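You operate a simulated robot arm through the tools that you are given. There is no shell and no other tool. Be economical: measure what you need, move in short steps, check, and stop when the job is done.

Carry out the task below with a simulated robot arm. There is one attempt and no reset: what you move stays moved.

JOB
Drain the pipe rig for the break: green line, strainer, and the tank down to MIN.
Fine: mains off and the blue lever on the top pipe shut first; BAY DRAIN for the green line; each drain lever shut again; no spill.

The check looks at the end state, three seconds after you hand in, the way a careful person would. Anything else that was tipped, shoved, dropped, spilled or broken makes it a failure.

ROBOT AND FRAMES
A 7-joint arm with a two-finger parallel gripper on a trunk, on a base that drives. Base frame: it is fixed to the floor where the robot stands at the start and does not move with it; the origin is under the middle of the robot, x ahead of it, y to its left, z up; the surface under the hand at the start is at about z = 0.76. Lengths are in m, angles in degrees, forces in N, time in s.
With the tool pointing down near the work surface it reaches from about 0.1 to 0.96 m from the robot's upright axis, wherever it stands. Its first joint turns from -166.0 to 166.0 degrees. Places, roughly: bay drain lever [0.4, 1, 0.7]; blue lever [0.7, -0.3, 1.1]; left green lever [0.5, 1.2, 0.8]; light blue lever [0.4, 0.1, 0.7]; mains switch [0.7, 0, 1.3]; orange lock lever [0.7, 0.3, 0.9]; pump switch of the pipe rig [0.8, 0, 1.2]; red lever on the tank [0.3, 0.3, 0.3]; right green lever [0.5, 0.5, 0.8]; sight glass [0.5, 1.1, 0.8]; strainer drain lever [0.4, 0.2, 0.7]; strainer pot [0.6, 0.3, 0.8]. Payload 3.43 kg.
The tool frame sits at the grasp point between the pads (the TCP): z along the fingers, y along the line on which they close. The tips reach 0.03 m beyond it. Largest opening 0.094 m; finger width 0.028, thickness 0.01; the body of the gripper, 0.05 by 0.096 m, starts 0.055 m behind the TCP.
Orientation is told as [roll, pitch, yaw] about the base's x, y, z axes, in that order, counted from this pose: with the fingers straight down and closing along the base's y, the tool's x points along the base's -x, its y along +y and its z along -z.

CONTROLS
- The arm moves only by the tool apply_moves. Its argument "rows" is a list of rows, each an object of numbers (a shift or turn left out is 0, a gripper value left out holds the last): "x", "y", "z": the shift along the tool's x, y, z in m; "wx", "wy", "wz": the turn, a rotation vector about the tool's x, y, z in degrees; "grip": the opening, from 0 (shut) to 1 (fully open). In form: [{"x": .., "y": .., "z": .., "wx": .., "wy": .., "wz": .., "grip": ..}, ...]. A call has 1 to 12 rows; each row is the pose to reach, as a shift and turn from the pose commanded when the call began, along the tool's axes at that moment. Rows are played at 5 a second. More than 0.05 m and 8.6 degrees between two rows, or a gripper value outside its range, and nothing of the call is played. A pose out of reach is approached as far as the arm can. The call stops where the force on the tool passes 40 N (or 10 N more than at its start, if that is more) or the arm is blocked; 0.2 s more then pass. The fingers move at their own pace (about 0.045 m/s each) and stop on an object; they squeeze with about 41 N. The grip force told is the motor's: it shows also when the fingers shut on nothing. Time passes only in rows, and 0.2 s behind the last, so rows that repeat a pose let the fingers close. It gives the time, the measured TCP pose, the force on the tool (base axes), the opening and the grip force at its end, in the units of the frame above (readings bear some noise), with the torque about the TCP (base axes, N m) and any sound that the robot's microphone picked up.
- Cameras (640 x 400 px; columns grow to the right, rows downward): "scene" is now at [0.5233, 0.1731, 1.4729]; the picture's right is [-0.18, -0.98, 0.00], its down [-0.79, 0.15, -0.60] and it looks along [0.59, -0.11, -0.80] (base axes); focal length 214 px, centre (320, 200). "wrist" rides on the gripper at [0.076, 0.014, -0.102] in the tool frame; the picture's right is [-0.18, 0.98, 0.00], its down [-0.75, -0.14, -0.64] and it looks along [-0.63, -0.12, 0.77] (tool axes); focal length 243 px, centre (320, 200). There is no depth. A picture from a camera that has moved, and an enlarged one, comes with that camera's place and axes in the base frame and with its lens. The place of the scene camera against the robot may be out by one fixed shift of up to 0.018 m in any direction.
- get_image(camera): a new picture of that camera. It takes no simulated time.
- lift_body(by): slides the trunk up (or, below 0, down) by that many m; the arm and the scene camera ride with it, the base frame stays. It gives what a move gives, with no picture.
- base_move(legs): drives the robot by 1 to 6 legs, each [ahead, left, turn to the left] in m, m and degrees, along the robot's own axes; the way and the turn of a leg run together, so that a leg with both is an arc; at most 1.5 m and 180 degrees a leg. The arm and the cameras ride along, it lands a little off, and it stops where it bumps. It gives what a move gives.
- pan_tilt(pan, tilt): turns the head with the scene camera to pan (to the left, within 103 degrees either way) and tilt (down, from -29 to 69), counted from straight ahead of the robot. It gives what a move gives.
- close_up(camera, box): a new picture of the part [left, top, right, bottom] of that camera's present view, enlarged. It takes no simulated time.
- hand_in(): hands the job in; it is judged then, once.

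Go step by step. Nothing tells you exact positions but the pictures and the camera data: compare them with the known pose of the tool, close in by small moves and look again before you grip or let go. The budget is 120 turns and 98 pictures, counting those below and the enlarged ones. Unless the task says otherwise, let go and move clear before handing in.

The tools are called after ">>>" as name(argument=value, ...) on one line, values as JSON. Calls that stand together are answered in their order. apply_moves: Moves the arm, as the interface text tells. Its arguments: {"type":"object","properties":{"rows":{"type":"array","items":{"type":"object","properties":{"x":{"type":"number"},"y":{"type":"number"},"z":{"type":"number"},"wx":{"type":"number"},"wy":{"type":"number"},"wz":{"type":"number"},"grip":{"type":"number"}}}}},"required":["rows"]} The other tools are called the same way: lift_body (by) slides the trunk up or down; base_move (legs) drives the base; pan_tilt (pan, tilt) turns the head that bears the scene camera; get_image (camera) takes a picture; close_up (camera, box) takes an enlarged picture of a part of a camera's view; hand_in () hands the job in.

At the start:

```text
time: 0.0
eef_pos: [0.6483, 0.0971, 1.4476]
tool_rot: [0.0, -0.1, 0.0]
ft_force: [0.9, -0.3, -0.6]
moment: [0.02, 0.02, -0.05]
gripper_width: 0.094
grasp_force: 0.1
trunk travel left (down, up): [-0.55, 0.06]
robot x, y, heading: [0.0017, 0.0, 0.1]
head pan, tilt: [-10.5, 53.0]
```

scene: 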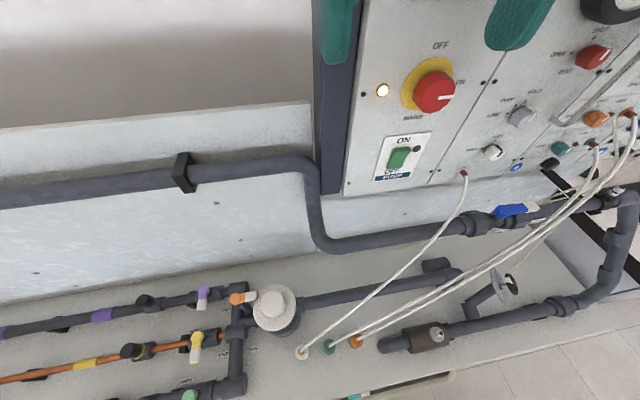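
wrist: 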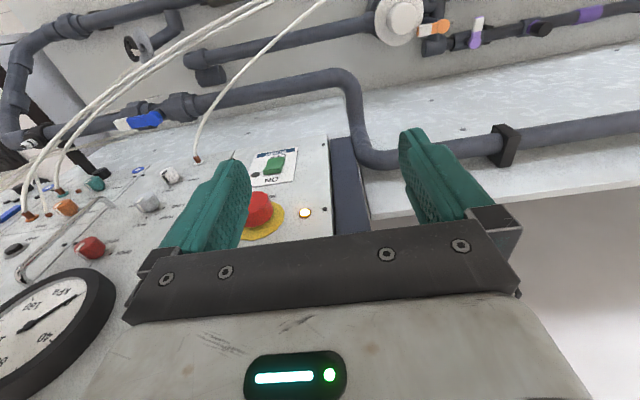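

I see the control panel with the mains switch, pump switch and pipes below it. First I look around the rig to understand it.

>>> close_up(camera="scene", box=[320, 0, 640, 200])

>>> close_up(camera="scene", box=[120, 240, 440, 400])

>>> pan_tilt(pan=50, tilt=50)

>>> get_image(camera="scene")

>>> pan_tilt(pan=15, tilt=69)

>>> get_image(camera="scene")

```text
2.00 times, centred on (480, 100) of scene
camera zoom: at [0.5233, 0.1731, 1.4729], right [-0.18, -0.98, 0.0], down [-0.79, 0.15, -0.6], along [0.59, -0.11, -0.8], focal length 429 px, centre (0, 400)
```

zoom: 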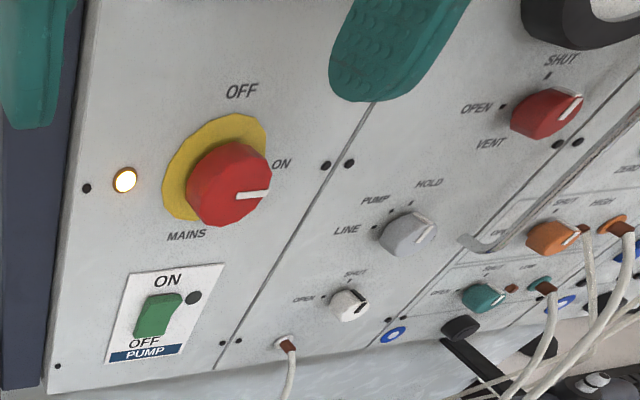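

```text
2.00 times, centred on (280, 320) of scene
camera zoom: at [0.5233, 0.1731, 1.4729], right [-0.18, -0.98, 0.0], down [-0.79, 0.15, -0.6], along [0.59, -0.11, -0.8], focal length 429 px, centre (400, -40)
```

zoom: 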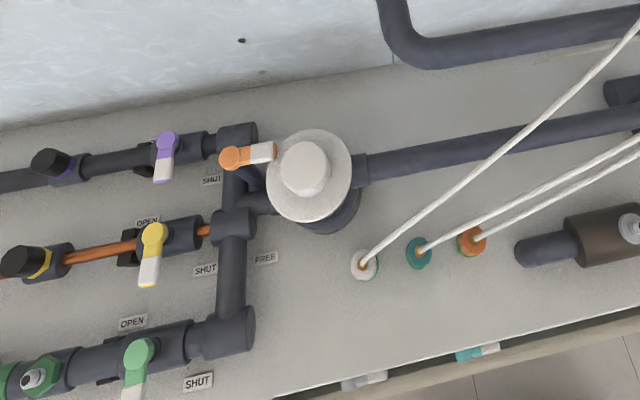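

```text
time: 1.3
eef_pos: [0.6499, 0.0969, 1.4474]
tool_rot: [0.0, -0.1, 0.1]
ft_force: [0.1, 0.6, -0.1]
moment: [0.03, 0.04, 0.0]
gripper_width: 0.0938
grasp_force: 0.1
trunk travel left (down, up): [-0.55, 0.06]
robot x, y, heading: [-0.0006, 0.0027, 0.2]
head pan, tilt: [50.0, 50.0]
```

```text
93 pictures are left
camera scene: at [0.4999, 0.2456, 1.4769], right [0.77, -0.64, 0.0], down [-0.49, -0.59, -0.64], along [0.41, 0.49, -0.77], focal length 214 px, centre (320, 200)
```

scene: 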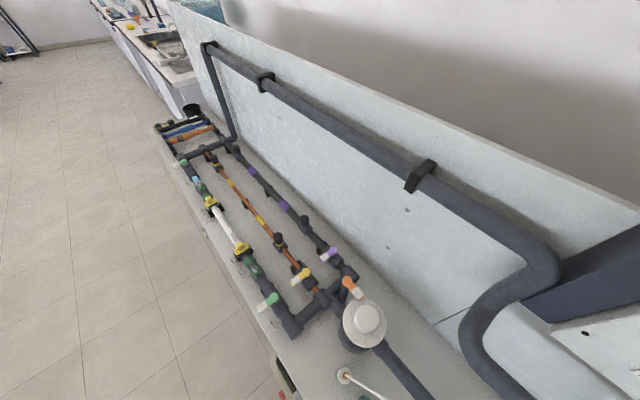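

```text
time: 2.3
eef_pos: [0.6484, 0.097, 1.4477]
tool_rot: [0.0, 0.0, 0.1]
ft_force: [-0.2, 0.4, 0.7]
moment: [0.02, -0.03, 0.01]
gripper_width: 0.0941
grasp_force: 0.1
trunk travel left (down, up): [-0.55, 0.06]
robot x, y, heading: [0.0015, -0.0014, 0.3]
head pan, tilt: [15.0, 68.8]
```

```text
92 pictures are left
camera scene: at [0.5044, 0.2011, 1.455], right [0.26, -0.97, 0.0], down [-0.9, -0.24, -0.36], along [0.35, 0.09, -0.93], focal length 214 px, centre (320, 200)
```

scene: 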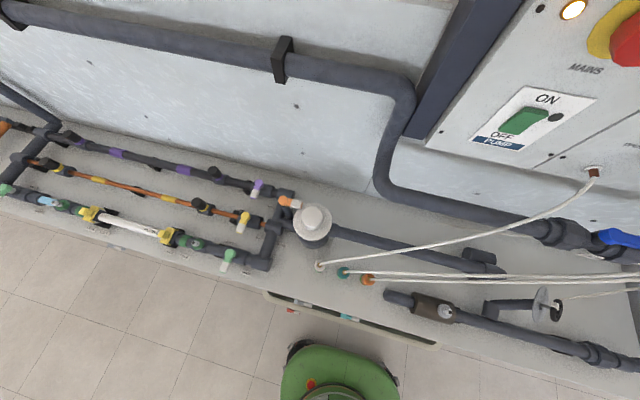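

The pump and mains are on, and the drain levers hang under the bench front. I back away to see the front and underside of the bench.

>>> base_move(legs=[[-0.7, 0, 0]])

>>> pan_tilt(pan=0, tilt=40)

>>> get_image(camera="scene")

>>> pan_tilt(pan=45, tilt=40)

>>> get_image(camera="scene")

```text
time: 6.2
eef_pos: [-0.0533, 0.0948, 1.4474]
tool_rot: [0.0, 0.1, -0.1]
ft_force: [0.3, -0.1, 0.5]
moment: [0.01, 0.01, -0.02]
gripper_width: 0.0943
grasp_force: 0.0
trunk travel left (down, up): [-0.55, 0.06]
robot x, y, heading: [-0.7014, 0.0012, 0.3]
head pan, tilt: [15.0, 68.8]
```

```text
time: 7.1
eef_pos: [-0.0544, 0.0967, 1.4476]
tool_rot: [0.0, 0.0, -0.2]
ft_force: [-0.3, -0.4, 0.3]
moment: [-0.04, 0.02, 0.02]
gripper_width: 0.0941
grasp_force: 0.1
trunk travel left (down, up): [-0.55, 0.06]
robot x, y, heading: [-0.7038, -0.0007, -0.2]
head pan, tilt: [0.0, 40.0]
```

```text
91 pictures are left
camera scene: at [-0.1663, 0.1862, 1.491], right [0.0, -1.0, 0.0], down [-0.64, 0.0, -0.77], along [0.77, 0.0, -0.64], focal length 214 px, centre (320, 200)
```

scene: 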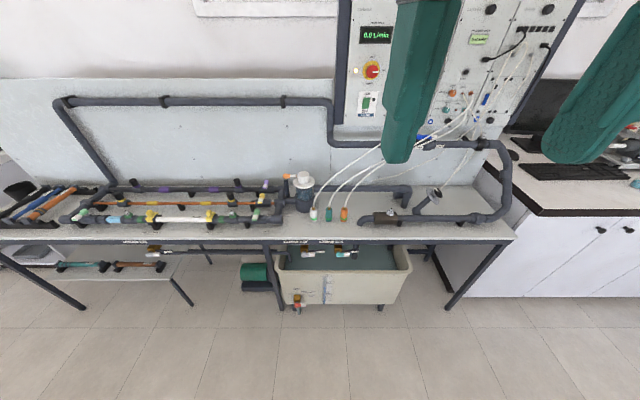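

```text
time: 8.2
eef_pos: [-0.0543, 0.0971, 1.4467]
tool_rot: [0.0, 0.0, -0.1]
ft_force: [-0.3, 0.1, 1.0]
moment: [-0.04, 0.02, 0.05]
gripper_width: 0.094
grasp_force: 0.0
trunk travel left (down, up): [-0.55, 0.06]
robot x, y, heading: [-0.704, 0.0007, 0.2]
head pan, tilt: [45.0, 40.0]
```

```text
90 pictures are left
camera scene: at [-0.191, 0.2463, 1.4911], right [0.7, -0.71, 0.0], down [-0.46, -0.45, -0.77], along [0.54, 0.54, -0.64], focal length 214 px, centre (320, 200)
```

scene: 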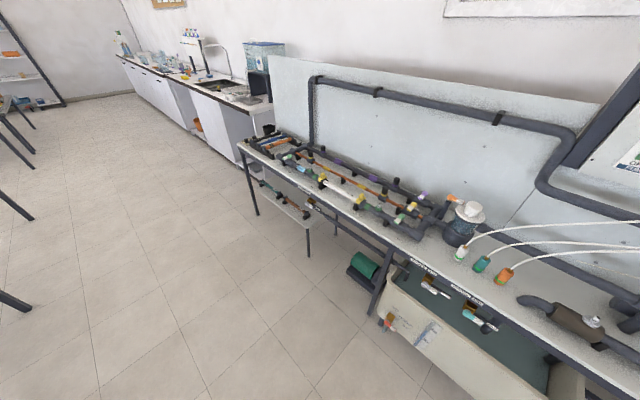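

The flow reads 0.0, and the tank under the bench has scale marks and a red lever. I zoom in on the details.

>>> pan_tilt(pan=0, tilt=40)

>>> close_up(camera="scene", box=[220, 230, 420, 330])

>>> close_up(camera="scene", box=[50, 170, 350, 290])

>>> close_up(camera="scene", box=[340, 0, 560, 160])

```text
time: 9.3
eef_pos: [-0.0529, 0.0964, 1.4467]
tool_rot: [0.0, 0.0, -0.1]
ft_force: [0.9, -0.4, 0.3]
moment: [-0.02, 0.01, -0.02]
gripper_width: 0.0942
grasp_force: 0.1
trunk travel left (down, up): [-0.55, 0.06]
robot x, y, heading: [-0.7046, 0.0026, -0.3]
head pan, tilt: [0.0, 40.0]
```

```text
3.20 times, centred on (320, 280) of scene
camera zoom: at [-0.1663, 0.1863, 1.4911], right [0.0, -1.0, 0.0], down [-0.64, 0.0, -0.77], along [0.77, 0.0, -0.64], focal length 686 px, centre (320, -56)
```

zoom: 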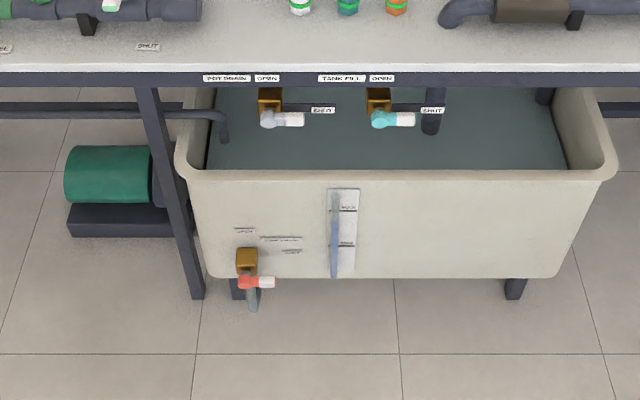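

```text
2.13 times, centred on (200, 230) of scene
camera zoom: at [-0.1663, 0.1863, 1.4911], right [0.0, -1.0, 0.0], down [-0.64, 0.0, -0.77], along [0.77, 0.0, -0.64], focal length 458 px, centre (576, 136)
```

zoom: 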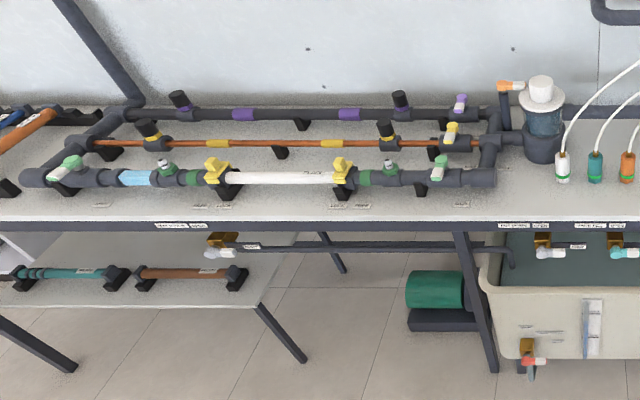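

```text
2.50 times, centred on (450, 80) of scene
camera zoom: at [-0.1663, 0.1863, 1.4911], right [0.0, -1.0, 0.0], down [-0.64, 0.0, -0.77], along [0.77, 0.0, -0.64], focal length 536 px, centre (-5, 500)
```

zoom: 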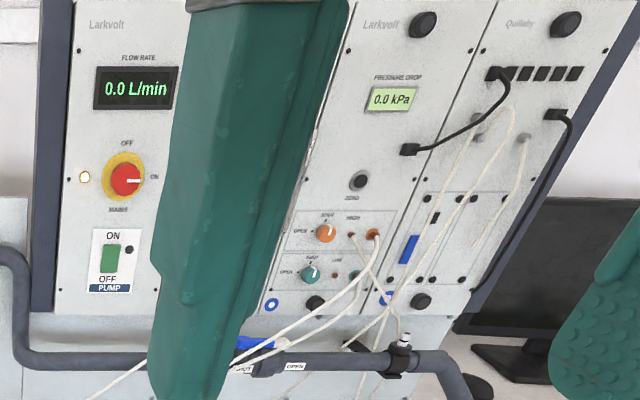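

The mains knob triangulates to about (0.75, -0.01, 1.347) on a roughly vertical panel, with ON at 3 o'clock and OFF at 12 o'clock. I turn the hand to point forward while standing clear.

>>> apply_moves(rows=[{"wy": -7.5, "z": 0.008, "y": -0.009}, {"wy": -15, "z": 0.016, "y": -0.018}, {"wy": -22.5, "z": 0.025, "y": -0.026}, {"wy": -30, "z": 0.033, "y": -0.035}, {"wy": -37.5, "z": 0.042, "y": -0.043}, {"wy": -45, "z": 0.05, "y": -0.052}, {"wy": -52.5, "z": 0.058, "y": -0.061}, {"wy": -60, "z": 0.067, "y": -0.07}, {"wy": -67.5, "z": 0.075, "y": -0.078}, {"wy": -75, "z": 0.083, "y": -0.087}, {"wy": -82.5, "z": 0.092, "y": -0.095}, {"wy": -90, "z": 0.1, "y": -0.104}])

>>> get_image(camera="wrist")

>>> get_image(camera="scene")

```text
time: 11.9
eef_pos: [0.092, 0.0558, 1.4366]
tool_rot: [52.6, -81.5, -46.6]
ft_force: [0.8, 1.0, -1.2]
moment: [0.0, -0.15, -0.09]
gripper_width: 0.0938
grasp_force: 0.1
out of reach, approached as far as the arm can: row 4, 5, 6, 7, 8, 9, 10, 11, 12
trunk travel left (down, up): [-0.55, 0.06]
robot x, y, heading: [-0.7052, 0.0035, 0.0]
head pan, tilt: [0.0, 40.0]
```

```text
86 pictures are left
camera wrist: at [-0.0189, 0.0658, 1.372], right [-0.08, 0.95, 0.3], down [-0.55, -0.29, 0.79], along [0.83, -0.1, 0.54], focal length 243 px, centre (320, 200)
```

wrist: 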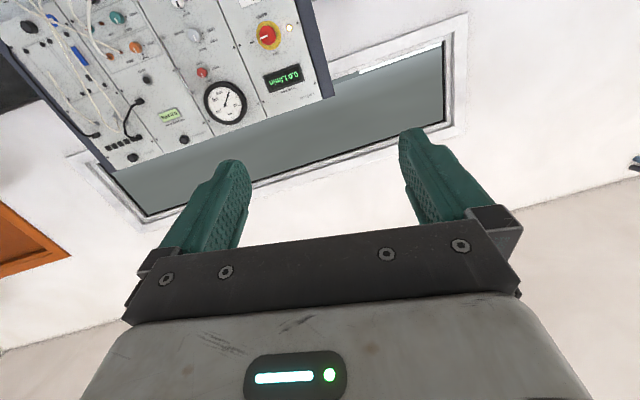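

```text
85 pictures are left
camera scene: at [-0.1658, 0.1892, 1.4902], right [0.0, -1.0, 0.0], down [-0.64, 0.0, -0.77], along [0.77, 0.0, -0.64], focal length 214 px, centre (320, 200)
```

scene: 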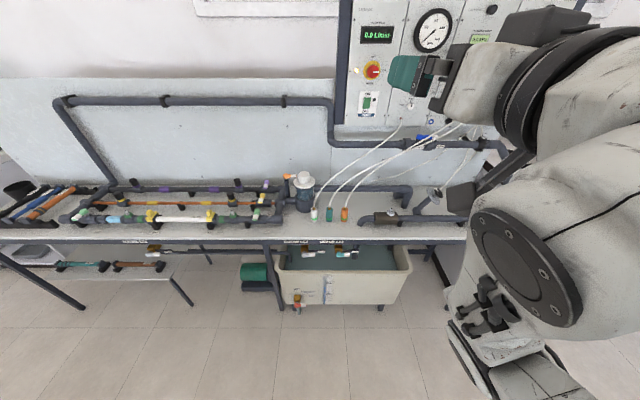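

The arm turned out roughly forward but drifted outward, so a hand pointing forward needs more extension. I ask for a pose further ahead and see how well it is met.

>>> apply_moves(rows=[{"z": 0.04}, {"z": 0.08}, {"z": 0.12}, {"z": 0.12}])

```text
time: 12.9
eef_pos: [0.2092, 0.0666, 1.4261]
tool_rot: [53.4, -81.3, -47.4]
ft_force: [-0.3, -0.2, -0.4]
moment: [0.03, 0.0, -0.02]
gripper_width: 0.0941
grasp_force: 0.2
trunk travel left (down, up): [-0.55, 0.06]
robot x, y, heading: [-0.7031, -0.001, -0.1]
head pan, tilt: [0.0, 40.0]
```

Now I level the hand and line it up with the knob's y and z.

>>> apply_moves(rows=[{"x": 0.02, "y": -0.02, "z": -0.015, "wx": 2, "wy": -1.6, "wz": -2.2}, {"x": 0.04, "y": -0.04, "z": -0.025, "wx": 4, "wy": -3.2, "wz": -4.4}, {"x": 0.06, "y": -0.06, "z": -0.04, "wx": 6.2, "wy": -5, "wz": -6.8}, {"x": 0.076, "y": -0.073, "z": -0.05, "wx": 6.2, "wy": -5, "wz": -6.8}])

>>> get_image(camera="wrist")

```text
time: 13.9
eef_pos: [0.1575, -0.0032, 1.3439]
tool_rot: [-29.5, -89.5, 29.3]
ft_force: [0.0, -0.4, -0.4]
moment: [0.01, 0.02, 0.03]
gripper_width: 0.0938
grasp_force: 0.0
trunk travel left (down, up): [-0.55, 0.06]
robot x, y, heading: [-0.7012, 0.0001, -0.2]
head pan, tilt: [0.0, 40.0]
```

```text
84 pictures are left
camera wrist: at [0.0549, 0.0097, 1.2692], right [0.01, 0.98, 0.18], down [-0.64, -0.14, 0.76], along [0.77, -0.12, 0.63], focal length 243 px, centre (320, 200)
```

wrist: 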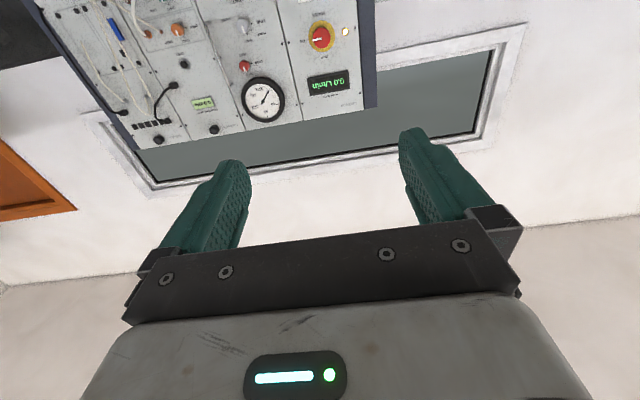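

The hand is level now. Drive ahead 0.45 m so that the fingertips stand about 10 cm before the knob.

>>> base_move(legs=[[0.47, 0, 0]])

>>> get_image(camera="wrist")

>>> get_image(camera="scene")

```text
time: 16.7
eef_pos: [0.6279, -0.0006, 1.3449]
tool_rot: [-23.9, -89.5, 23.8]
ft_force: [0.0, 0.2, -0.2]
moment: [0.0, 0.01, 0.03]
gripper_width: 0.0944
grasp_force: 0.0
trunk travel left (down, up): [-0.55, 0.06]
robot x, y, heading: [-0.2271, 0.0019, -0.2]
head pan, tilt: [0.0, 40.0]
```

```text
83 pictures are left
camera wrist: at [0.5255, 0.0114, 1.2694], right [0.0, 0.98, 0.18], down [-0.64, -0.14, 0.76], along [0.77, -0.12, 0.63], focal length 243 px, centre (320, 200)
```

wrist: 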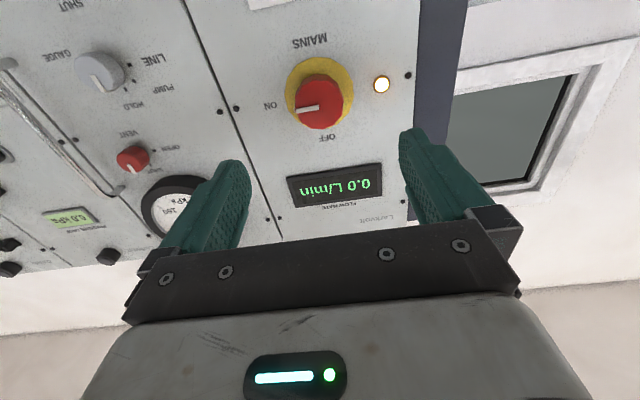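

```text
82 pictures are left
camera scene: at [0.3036, 0.1873, 1.4911], right [0.0, -1.0, 0.0], down [-0.64, 0.0, -0.77], along [0.77, 0.0, -0.64], focal length 214 px, centre (320, 200)
```

scene: 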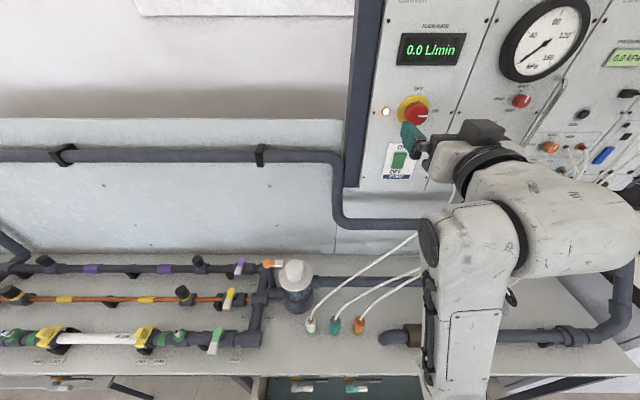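

Knob face sits near (0.74, -0.003, 1.338), diameter about 45 mm. Advance so the fingers straddle it, then look.

>>> apply_moves(rows=[{"x": 0.006, "y": -0.002, "z": 0.03}, {"x": 0.006, "y": -0.002, "z": 0.06}, {"x": 0.006, "y": -0.002, "z": 0.08}, {"x": 0.006, "y": -0.002, "z": 0.095}, {"x": 0.006, "y": -0.002, "z": 0.095}])

>>> get_image(camera="wrist")

>>> close_up(camera="scene", box=[340, 50, 540, 200])

```text
time: 17.9
eef_pos: [0.7231, -0.0033, 1.3373]
tool_rot: [-24.5, -89.5, 24.3]
ft_force: [0.4, -0.1, -0.2]
moment: [-0.04, -0.01, 0.02]
gripper_width: 0.0943
grasp_force: 0.0
trunk travel left (down, up): [-0.55, 0.06]
robot x, y, heading: [-0.235, -0.0017, 0.1]
head pan, tilt: [0.0, 40.0]
```

```text
81 pictures are left
camera wrist: at [0.6207, 0.0085, 1.2621], right [0.0, 0.98, 0.18], down [-0.64, -0.14, 0.76], along [0.77, -0.12, 0.63], focal length 243 px, centre (320, 200)
```

wrist: 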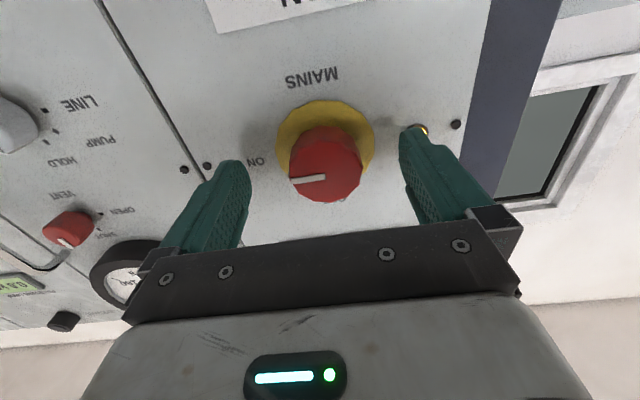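

```text
2.67 times, centred on (440, 125) of scene
camera zoom: at [0.3037, 0.1873, 1.4911], right [0.0, -1.0, 0.0], down [-0.64, 0.0, -0.77], along [0.77, 0.0, -0.64], focal length 572 px, centre (0, 400)
```

zoom: 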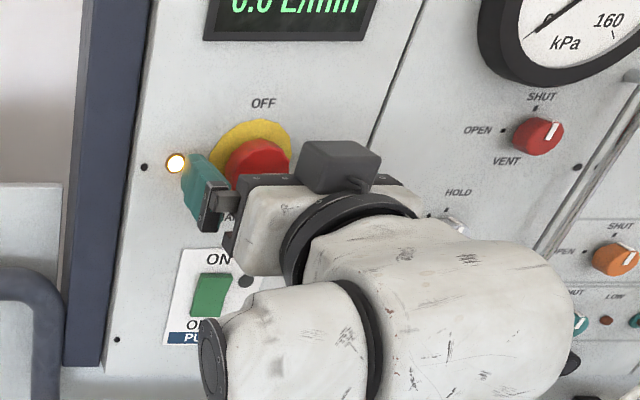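

The knob is well centred; I narrow the fingers to stay off the lamp, advance a bit more, and close.

>>> apply_moves(rows=[{"grip": 0.7}, {"grip": 0.7, "x": -0.002}, {"z": 0.006, "grip": 0.7, "x": -0.002}, {"z": 0.012, "grip": 0.7, "x": -0.002}, {"z": 0.012, "grip": 0.0, "x": -0.002}, {"z": 0.012, "grip": 0.0, "x": -0.002}, {"z": 0.012, "grip": 0.0, "x": -0.002}, {"z": 0.012, "grip": 0.0, "x": -0.002}])

>>> get_image(camera="wrist")

```text
time: 19.7
eef_pos: [0.7357, -0.0007, 1.339]
tool_rot: [-27.8, -89.5, 28.1]
ft_force: [1.8, 9.7, 1.7]
moment: [0.01, 0.03, -0.14]
gripper_width: 0.0422
grasp_force: 45.6
trunk travel left (down, up): [-0.55, 0.06]
robot x, y, heading: [-0.2297, -0.0001, 0.3]
head pan, tilt: [0.0, 40.0]
```

```text
79 pictures are left
camera wrist: at [0.6328, 0.0112, 1.2643], right [0.0, 0.98, 0.18], down [-0.64, -0.14, 0.76], along [0.77, -0.11, 0.63], focal length 243 px, centre (320, 200)
```

wrist: 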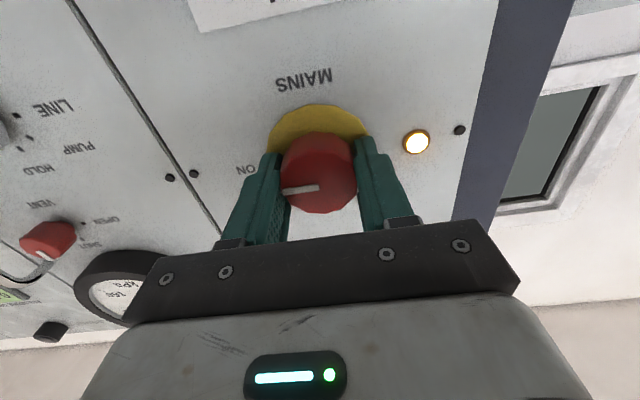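

Gripped at 42 mm. Turn counter-clockwise as seen from the front, toward OFF.

>>> apply_moves(rows=[{"y": -0.002, "wz": -7.5}, {"y": -0.002, "wz": -15}, {"y": -0.002, "wz": -22.5}, {"y": -0.002, "wz": -30}, {"y": -0.002, "wz": -37.5}, {"y": -0.002, "wz": -45}, {"y": -0.002, "wz": -52.5}, {"y": -0.002, "wz": -60}, {"y": -0.002, "wz": -67.5}, {"y": -0.002, "wz": -75}, {"y": -0.002, "wz": -82.5}, {"y": -0.002, "wz": -90}])

>>> get_image(camera="wrist")

```text
time: 22.3
eef_pos: [0.7358, -0.0019, 1.3389]
tool_rot: [-89.3, 0.3, 90.3]
ft_force: [-11.4, 23.2, -20.1]
moment: [0.33, -0.85, 0.58]
gripper_width: 0.0423
grasp_force: 44.7
trunk travel left (down, up): [-0.55, 0.06]
robot x, y, heading: [-0.2307, 0.0001, 0.1]
head pan, tilt: [0.0, 40.0]
```

```text
78 pictures are left
camera wrist: at [0.6334, -0.0801, 1.3256], right [-0.01, 0.18, -0.98], down [-0.64, 0.75, 0.14], along [0.77, 0.63, 0.11], focal length 243 px, centre (320, 200)
```

wrist: 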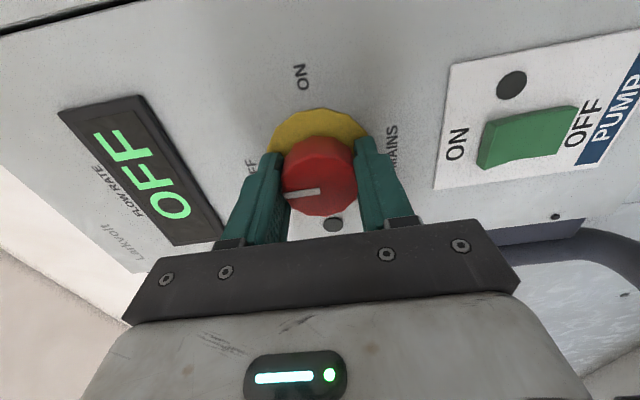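

Mains is off (lamp out, display OFF). Release, back off, and look for the blue lever.

>>> apply_moves(rows=[{"grip": 1}, {"grip": 1}, {"grip": 1, "z": -0.03}, {"grip": 1, "z": -0.07}, {"z": -0.11}, {"z": -0.11}])

>>> pan_tilt(pan=-35, tilt=35)

>>> get_image(camera="scene")

>>> get_image(camera="wrist")

```text
time: 23.7
eef_pos: [0.6249, -0.0054, 1.3395]
tool_rot: [-89.5, 0.2, 89.9]
ft_force: [0.3, 0.4, -0.8]
moment: [0.02, 0.0, -0.02]
gripper_width: 0.0939
grasp_force: 0.1
trunk travel left (down, up): [-0.55, 0.06]
robot x, y, heading: [-0.2345, 0.001, 0.0]
head pan, tilt: [0.0, 40.0]
```

```text
time: 24.8
eef_pos: [0.6244, -0.0053, 1.3401]
tool_rot: [-89.5, 0.2, 89.8]
ft_force: [0.8, 0.3, 0.5]
moment: [0.01, 0.0, 0.01]
gripper_width: 0.094
grasp_force: 0.1
trunk travel left (down, up): [-0.55, 0.06]
robot x, y, heading: [-0.2306, -0.0027, -0.2]
head pan, tilt: [-35.0, 35.0]
```

```text
77 pictures are left
camera scene: at [0.2908, 0.1369, 1.4986], right [-0.57, -0.82, 0.0], down [-0.47, 0.33, -0.82], along [0.67, -0.47, -0.57], focal length 214 px, centre (320, 200)
```

scene: 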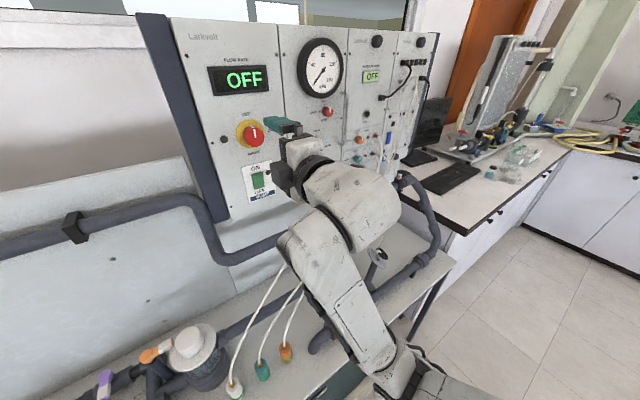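

```text
76 pictures are left
camera wrist: at [0.523, -0.083, 1.3271], right [-0.01, 0.18, -0.98], down [-0.64, 0.76, 0.14], along [0.77, 0.63, 0.11], focal length 243 px, centre (320, 200)
```

wrist: 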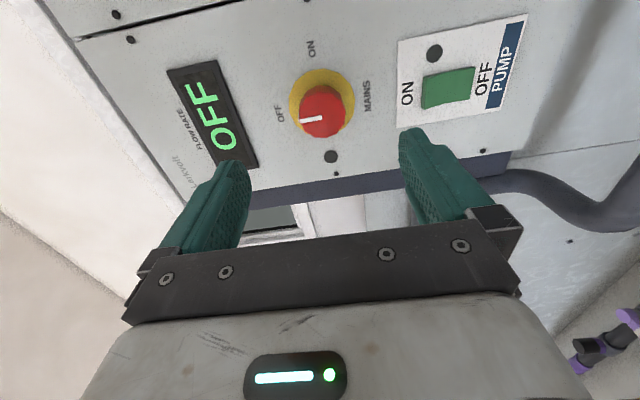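

The arm hides the blue lever. I back off a bit and shift right so that the head looks straight at it.

>>> base_move(legs=[[-0.3, 0, 0], [0, -0.45, 0]])

>>> pan_tilt(pan=0, tilt=30)

>>> get_image(camera="scene")

```text
time: 29.1
eef_pos: [0.3262, -0.4551, 1.3402]
tool_rot: [-89.5, 0.2, 90.0]
ft_force: [-0.2, 0.7, 0.0]
moment: [-0.01, 0.02, 0.04]
gripper_width: 0.0939
grasp_force: 0.1
trunk travel left (down, up): [-0.55, 0.06]
robot x, y, heading: [-0.5282, -0.4497, -0.0]
head pan, tilt: [-35.0, 35.0]
```

```text
time: 30.1
eef_pos: [0.3271, -0.4548, 1.3398]
tool_rot: [-89.5, 0.2, 89.9]
ft_force: [0.0, 0.1, 0.2]
moment: [0.01, -0.01, 0.0]
gripper_width: 0.0938
grasp_force: 0.1
trunk travel left (down, up): [-0.55, 0.06]
robot x, y, heading: [-0.5294, -0.4471, 0.0]
head pan, tilt: [0.0, 30.0]
```

```text
75 pictures are left
camera scene: at [0.0109, -0.2618, 1.5064], right [0.0, -1.0, 0.0], down [-0.5, 0.0, -0.87], along [0.87, 0.0, -0.5], focal length 214 px, centre (320, 200)
```

scene: 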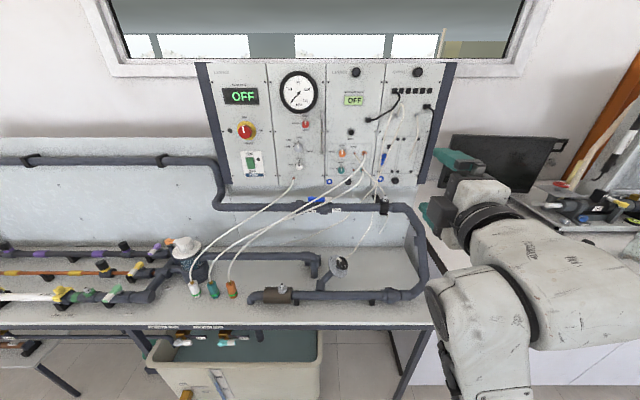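

>>> close_up(camera="scene", box=[260, 150, 420, 250])

>>> close_up(camera="scene", box=[290, 180, 350, 220])

```text
4.00 times, centred on (340, 200) of scene
camera zoom: at [0.0109, -0.2618, 1.5064], right [0.0, -1.0, 0.0], down [-0.5, 0.0, -0.87], along [0.87, 0.0, -0.5], focal length 858 px, centre (240, 200)
```

zoom: 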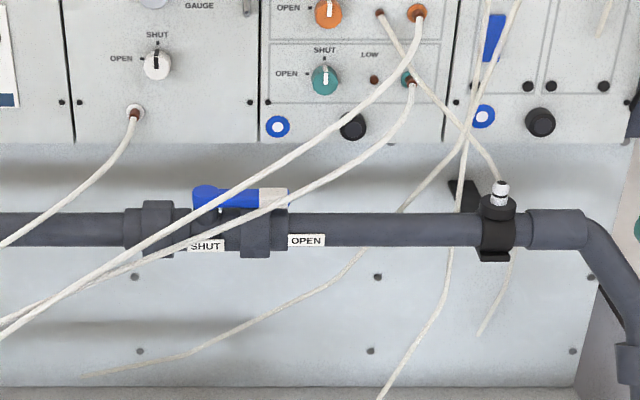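

```text
10.00 times, centred on (320, 200) of scene
camera zoom: at [0.0109, -0.2618, 1.5064], right [0.0, -1.0, 0.0], down [-0.5, 0.0, -0.87], along [0.87, 0.0, -0.5], focal length 2145 px, centre (320, 200)
```

zoom: 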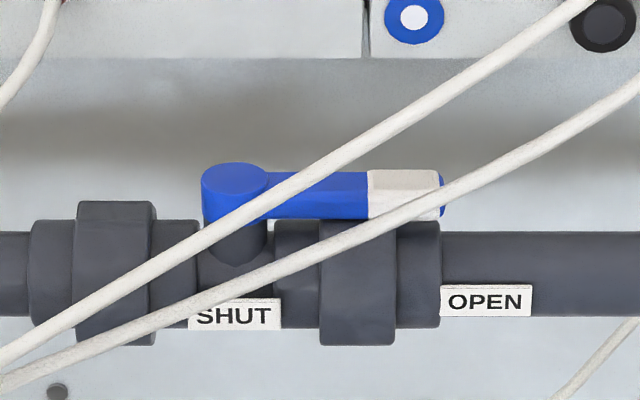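

The blue lever pivots on a vertical axis at about y=-0.23 and points right (OPEN); it must swing 90° to the front (SHUT), passing under the white hoses. I plan to hook it from the right-hand side with closed fingers, staying clear of the hoses; first I roll the hand so its camera is on top.

>>> apply_moves(rows=[{"wz": -7.5, "grip": 0}, {"wz": -15}, {"wz": -22.5}, {"wz": -30}, {"wz": -37.5}, {"wz": -45}, {"wz": -52.5}, {"wz": -60}, {"wz": -67.5}, {"wz": -75}, {"wz": -82.5}, {"wz": -90}])

```text
time: 32.7
eef_pos: [0.3262, -0.4537, 1.341]
tool_rot: [34.9, 89.4, -145.2]
ft_force: [0.1, 0.3, -0.2]
moment: [-0.02, 0.03, 0.01]
gripper_width: 0.0
grasp_force: 32.9
trunk travel left (down, up): [-0.55, 0.06]
robot x, y, heading: [-0.5292, -0.4483, -0.0]
head pan, tilt: [0.0, 30.0]
```

The roll worked. Now drive right, turn left 50°, and come up to the rig with the hand still high.

>>> base_move(legs=[[0, -0.67, 0], [0, 0, 50], [0.373, -0.444, 0]])

>>> pan_tilt(pan=0, tilt=35)

>>> get_image(camera="scene")

>>> get_image(camera="wrist")

```text
time: 41.6
eef_pos: [0.6166, -0.4951, 1.339]
tool_rot: [23.5, 89.4, -107.7]
ft_force: [0.8, -1.4, -0.3]
moment: [0.01, -0.02, 0.03]
gripper_width: 0.0002
grasp_force: 32.8
trunk travel left (down, up): [-0.55, 0.06]
robot x, y, heading: [0.0456, -1.1374, 48.7]
head pan, tilt: [0.0, 30.0]
```

```text
time: 42.2
eef_pos: [0.6163, -0.4943, 1.3398]
tool_rot: [23.4, 89.5, -107.7]
ft_force: [-1.2, 1.0, -0.2]
moment: [0.01, 0.02, -0.04]
gripper_width: 0.0
grasp_force: 33.2
trunk travel left (down, up): [-0.55, 0.06]
robot x, y, heading: [0.0474, -1.1316, 48.8]
head pan, tilt: [0.0, 35.0]
```

```text
72 pictures are left
camera scene: at [0.2579, -0.6169, 1.4987], right [0.75, -0.66, 0.0], down [-0.38, -0.43, -0.82], along [0.54, 0.62, -0.57], focal length 214 px, centre (320, 200)
```

scene: 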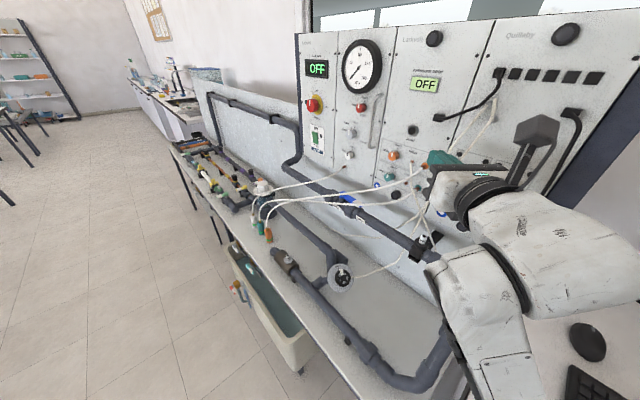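

```text
71 pictures are left
camera wrist: at [0.5598, -0.5819, 1.4173], right [0.74, -0.65, -0.18], down [-0.53, -0.4, -0.75], along [0.41, 0.65, -0.64], focal length 243 px, centre (320, 200)
```

wrist: 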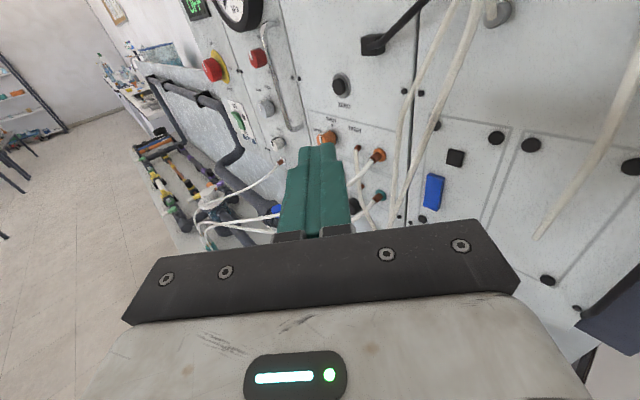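

>>> close_up(camera="scene", box=[280, 130, 480, 290])

>>> close_up(camera="scene", box=[310, 170, 390, 230])

```text
2.50 times, centred on (380, 210) of scene
camera zoom: at [0.2579, -0.6169, 1.4987], right [0.75, -0.66, 0.0], down [-0.38, -0.43, -0.82], along [0.54, 0.62, -0.57], focal length 536 px, centre (170, 175)
```

zoom: 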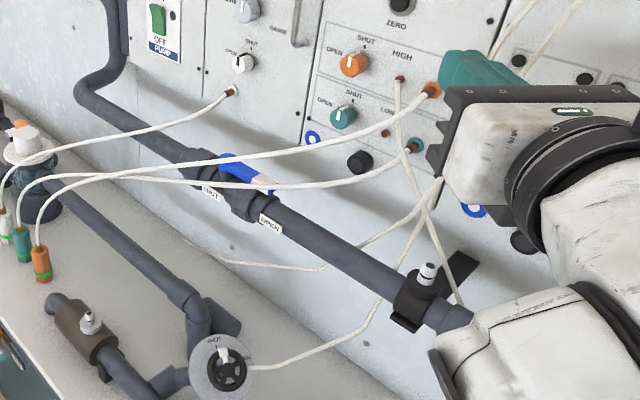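

```text
6.67 times, centred on (350, 200) of scene
camera zoom: at [0.2579, -0.6169, 1.4987], right [0.75, -0.66, 0.0], down [-0.38, -0.43, -0.82], along [0.54, 0.62, -0.57], focal length 1430 px, centre (120, 200)
```

zoom: 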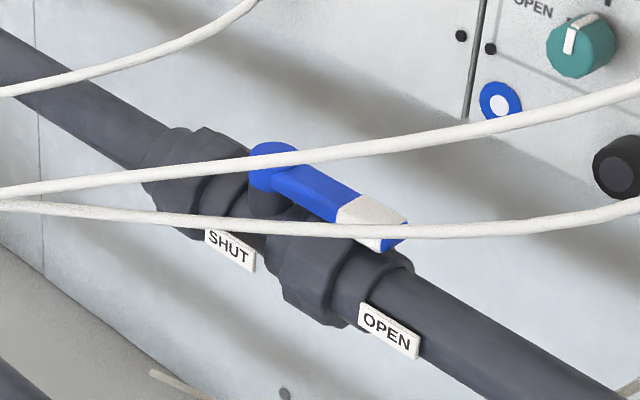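

Triangulated: lever hub at (0.693,-0.231), tip at (0.692,-0.307), z≈1.115; the lower hose crosses above the tip at z≈1.145, x≈0.66. I will come in horizontally at about 40° yaw under the hose; first align yaw and staging position while high.

>>> apply_moves(rows=[{"wx": -4.5, "y": -0.03, "z": 0.022}, {"wx": -9, "y": -0.061, "z": 0.045}, {"wx": -9, "y": -0.061, "z": 0.045}])

>>> lift_body(by=-0.12)

>>> get_image(camera="wrist")

>>> get_image(camera="scene")

```text
time: 43.0
eef_pos: [0.5995, -0.4198, 1.34]
tool_rot: [33.6, 89.4, -106.7]
ft_force: [-0.3, -0.3, 0.0]
moment: [0.0, 0.01, 0.03]
gripper_width: 0.0002
grasp_force: 32.7
trunk travel left (down, up): [-0.55, 0.06]
robot x, y, heading: [0.0504, -1.1369, 48.9]
head pan, tilt: [0.0, 35.0]
```

```text
time: 44.5
eef_pos: [0.5958, -0.4219, 1.2296]
tool_rot: [119.5, 89.6, -20.7]
ft_force: [0.4, 0.3, 0.2]
moment: [0.03, -0.02, -0.01]
gripper_width: 0.0002
grasp_force: 33.2
trunk travel left (down, up): [-0.43, 0.18]
robot x, y, heading: [0.044, -1.1373, 49.1]
head pan, tilt: [0.0, 35.0]
```

```text
68 pictures are left
camera wrist: at [0.5265, -0.5002, 1.3051], right [0.63, -0.76, -0.18], down [-0.58, -0.3, -0.76], along [0.52, 0.58, -0.63], focal length 243 px, centre (320, 200)
```

wrist: 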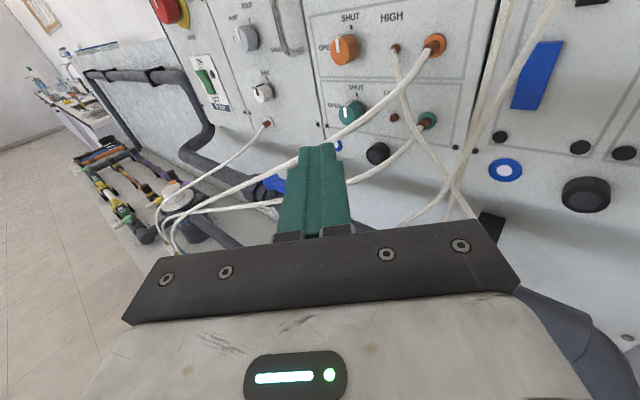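

```text
67 pictures are left
camera scene: at [0.2543, -0.6192, 1.3828], right [0.75, -0.66, 0.0], down [-0.37, -0.43, -0.82], along [0.54, 0.62, -0.57], focal length 214 px, centre (320, 200)
```

scene: 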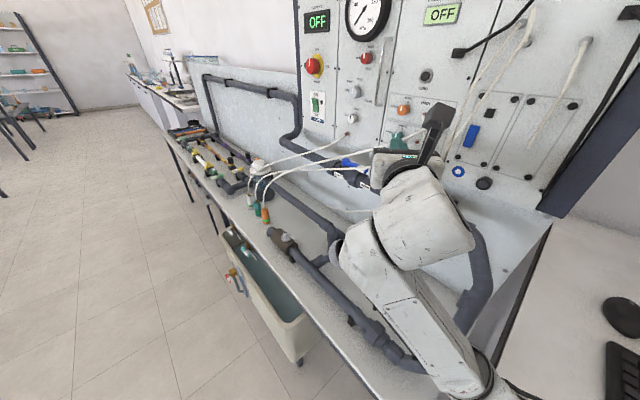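

The wrist view says scene estimates are biased by about (+7, -3, +9) mm, so the lever is nearer (0.686, -0.229, 1.106). Lower further in steps and look with the wrist camera.

>>> lift_body(by=-0.06)

>>> get_image(camera="wrist")

>>> close_up(camera="scene", box=[300, 100, 500, 400])

```text
time: 45.6
eef_pos: [0.6367, -0.3977, 1.1225]
tool_rot: [-54.2, 84.1, 166.7]
ft_force: [-1.2, -6.6, -8.4]
moment: [0.52, -0.47, 0.31]
gripper_width: 0.0001
grasp_force: 33.3
trunk travel left (down, up): [-0.37, 0.24]
robot x, y, heading: [0.0484, -1.1083, 52.0]
head pan, tilt: [0.0, 35.0]
stopped: the arm was blocked; the commanded pose is now the measured one
```

```text
66 pictures are left
camera wrist: at [0.5769, -0.4797, 1.2038], right [0.62, -0.74, -0.27], down [-0.65, -0.3, -0.7], along [0.44, 0.61, -0.66], focal length 243 px, centre (320, 200)
```

wrist: 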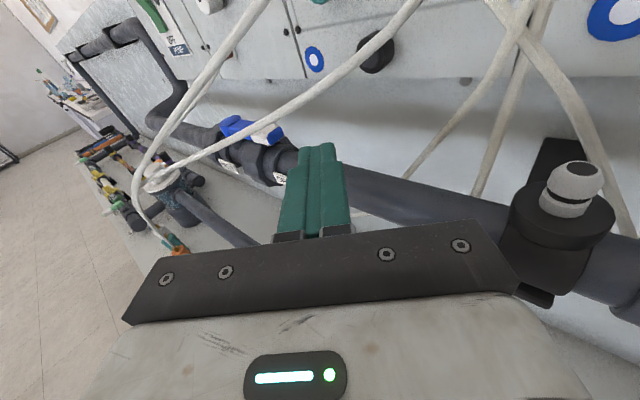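

```text
1.33 times, centred on (400, 250) of scene
camera zoom: at [0.1416, -0.5688, 1.3275], right [0.79, -0.61, 0.06], down [-0.3, -0.46, -0.84], along [0.54, 0.64, -0.54], focal length 286 px, centre (213, 133)
```

zoom: 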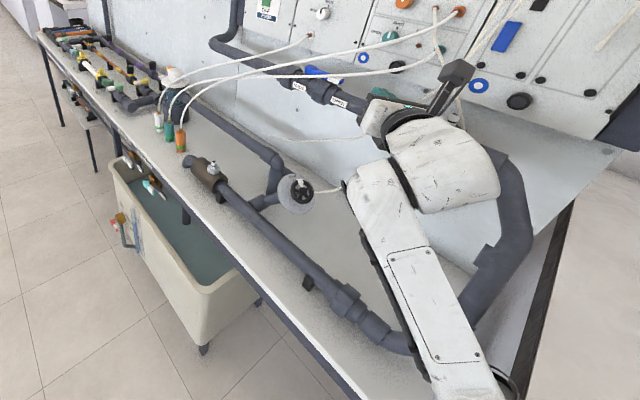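

Something in the arm bumped the bench end while lowering. I raise the trunk again to relieve it.

>>> lift_body(by=0.12)

>>> get_image(camera="scene")

```text
time: 45.9
eef_pos: [0.6749, -0.369, 1.1072]
tool_rot: [-72.1, 81.5, 150.9]
ft_force: [-34.0, -49.5, 74.4]
moment: [-1.19, -0.31, -0.38]
gripper_width: 0.0003
grasp_force: 33.4
trunk travel left (down, up): [-0.37, 0.24]
robot x, y, heading: [0.0528, -1.0788, 55.1]
head pan, tilt: [0.0, 35.0]
stopped: the arm was blocked; the commanded pose is now the measured one
```

```text
64 pictures are left
camera scene: at [0.1274, -0.5425, 1.3292], right [0.82, -0.57, 0.05], down [-0.28, -0.47, -0.84], along [0.5, 0.67, -0.55], focal length 214 px, centre (320, 200)
```

scene: 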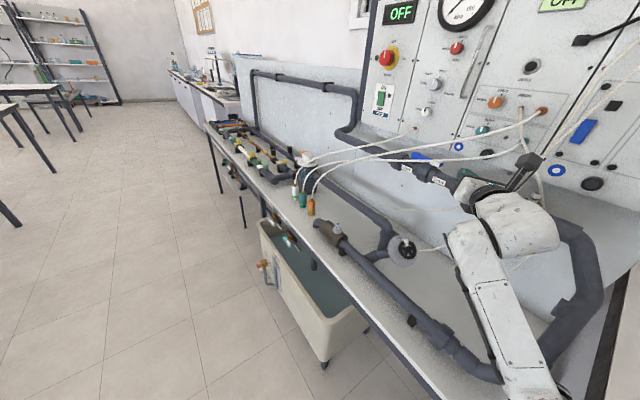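

The hand is now pressing on the pipe; I back straight out.

>>> base_move(legs=[[-0.15, 0, 0]])

>>> get_image(camera="scene")

```text
time: 46.7
eef_pos: [0.7051, -0.3322, 1.1294]
tool_rot: [-103.0, 77.0, 123.6]
ft_force: [-49.8, -47.9, 80.4]
moment: [-9.49, 4.67, 1.13]
gripper_width: 0.0
grasp_force: 33.2
trunk travel left (down, up): [-0.37, 0.24]
robot x, y, heading: [0.0452, -1.052, 59.2]
head pan, tilt: [0.0, 35.0]
stopped in leg 1: the force on the tool passed its limit at 111 N (the readings are from after the stop); the commanded pose is now the measured one
```

```text
63 pictures are left
camera scene: at [0.0399, -0.5032, 1.3333], right [0.86, -0.51, 0.08], down [-0.22, -0.49, -0.84], along [0.47, 0.7, -0.53], focal length 214 px, centre (320, 200)
```

scene: 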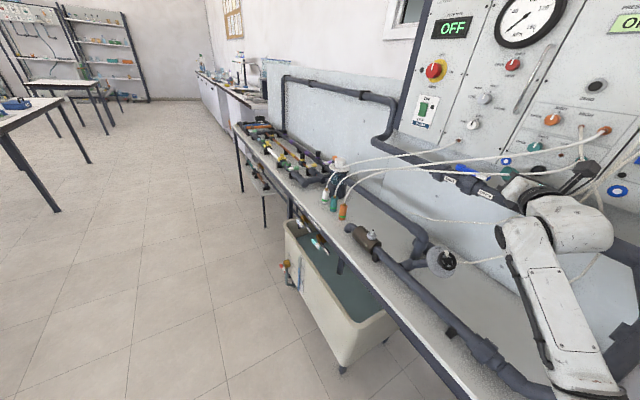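

>>> lift_body(by=0.1)

>>> get_image(camera="wrist")

```text
time: 47.0
eef_pos: [0.738, -0.3213, 1.1506]
tool_rot: [-112.8, 72.4, 116.7]
ft_force: [-104.1, -87.1, 25.4]
moment: [-6.57, 2.95, 2.66]
gripper_width: 0.0
grasp_force: 32.6
trunk travel left (down, up): [-0.373, 0.237]
robot x, y, heading: [0.0463, -1.0338, 60.6]
head pan, tilt: [0.0, 35.0]
stopped: the arm was blocked; the commanded pose is now the measured one
```

```text
62 pictures are left
camera wrist: at [0.6917, -0.4289, 1.2066], right [0.7, -0.55, -0.45], down [-0.63, -0.19, -0.75], along [0.33, 0.81, -0.48], focal length 243 px, centre (320, 200)
```

wrist: 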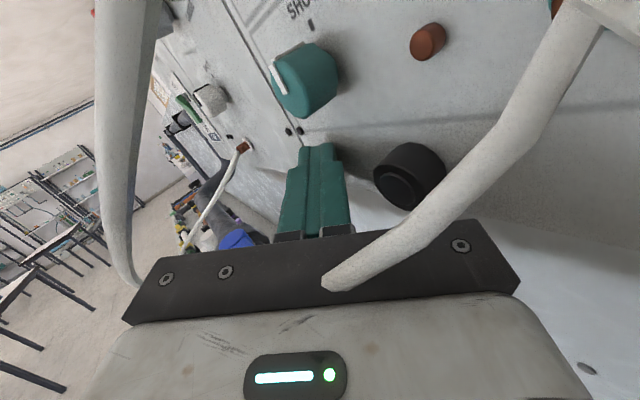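

The hand has been pushed toward the panel; I retract it along its own axis.

>>> apply_moves(rows=[{"z": -0.03}, {"z": -0.06}, {"z": -0.09}, {"z": -0.12}])

>>> get_image(camera="scene")

```text
time: 47.3
eef_pos: [0.734, -0.3038, 1.168]
tool_rot: [-122.2, 70.2, 112.0]
ft_force: [-6.4, 7.8, -1.5]
moment: [0.22, -0.01, -0.76]
gripper_width: 0.0
grasp_force: 33.3
trunk travel left (down, up): [-0.373, 0.237]
robot x, y, heading: [0.0296, -1.0413, 61.8]
head pan, tilt: [0.0, 35.0]
stopped in row 1: the arm was blocked; the commanded pose is now the measured one
```

```text
61 pictures are left
camera scene: at [-0.0022, -0.4894, 1.333], right [0.88, -0.47, 0.08], down [-0.19, -0.51, -0.84], along [0.43, 0.72, -0.54], focal length 214 px, centre (320, 200)
```

scene: 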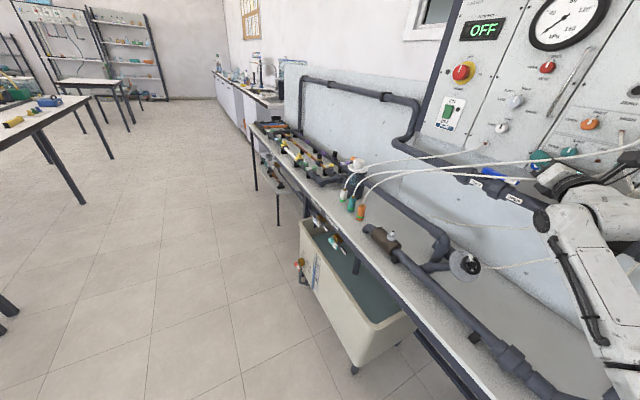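

>>> base_move(legs=[[-0.12, 0, 0]])

>>> get_image(camera="scene")

```text
time: 48.0
eef_pos: [0.7348, -0.2976, 1.2638]
tool_rot: [-167.2, 72.4, 72.1]
ft_force: [-3.2, 1.0, 6.7]
moment: [-0.42, 0.35, -0.34]
gripper_width: 0.0001
grasp_force: 33.0
trunk travel left (down, up): [-0.373, 0.237]
robot x, y, heading: [0.0273, -1.0436, 61.2]
head pan, tilt: [0.0, 35.0]
stopped in leg 1: the force on the tool passed its limit at 155 N (the readings are from after the stop); the commanded pose is now the measured one
```

```text
60 pictures are left
camera scene: at [-0.0474, -0.4946, 1.3378], right [0.87, -0.48, 0.11], down [-0.17, -0.5, -0.85], along [0.46, 0.72, -0.52], focal length 214 px, centre (320, 200)
```

scene: 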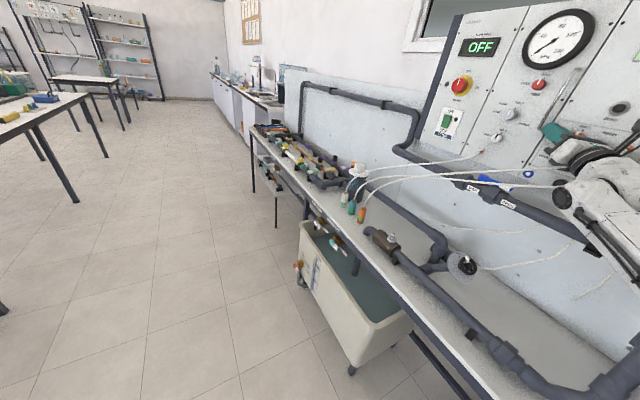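

The robot is leaning left: its elbow seems propped on the counter at the right. Raise the trunk again now that the hand is freer.

>>> lift_body(by=0.15)

>>> pan_tilt(pan=-60, tilt=45)

>>> get_image(camera="scene")

```text
time: 48.3
eef_pos: [0.7428, -0.2898, 1.2888]
tool_rot: [-158.2, 69.4, 84.8]
ft_force: [-128.6, -62.3, -71.1]
moment: [0.48, 3.44, -5.0]
gripper_width: 0.0
grasp_force: 33.1
trunk travel left (down, up): [-0.376, 0.234]
robot x, y, heading: [0.0303, -1.0469, 60.7]
head pan, tilt: [0.0, 35.0]
stopped: the force on the tool passed its limit at 53 N (the readings are from after the stop); the commanded pose is now the measured one
```

```text
time: 49.6
eef_pos: [0.743, -0.2905, 1.2897]
tool_rot: [-158.3, 69.3, 84.2]
ft_force: [-144.6, -92.8, -88.4]
moment: [-0.92, 2.84, -1.39]
gripper_width: 0.0
grasp_force: 32.8
trunk travel left (down, up): [-0.376, 0.234]
robot x, y, heading: [0.0319, -1.0471, 61.0]
head pan, tilt: [-60.0, 45.0]
```

```text
59 pictures are left
camera scene: at [-0.0069, -0.575, 1.3313], right [0.02, -1.0, 0.0], down [-0.61, -0.01, -0.79], along [0.79, 0.02, -0.61], focal length 214 px, centre (320, 200)
```

scene: 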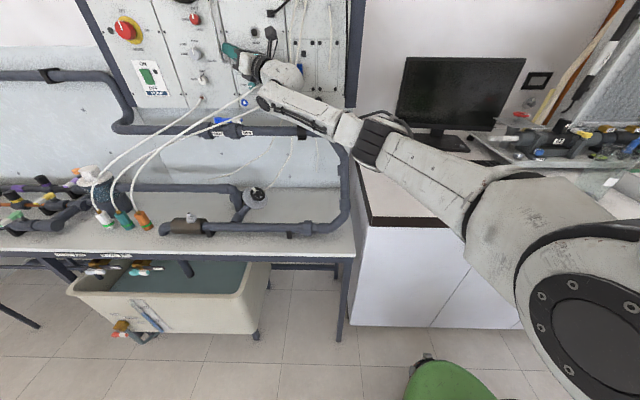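

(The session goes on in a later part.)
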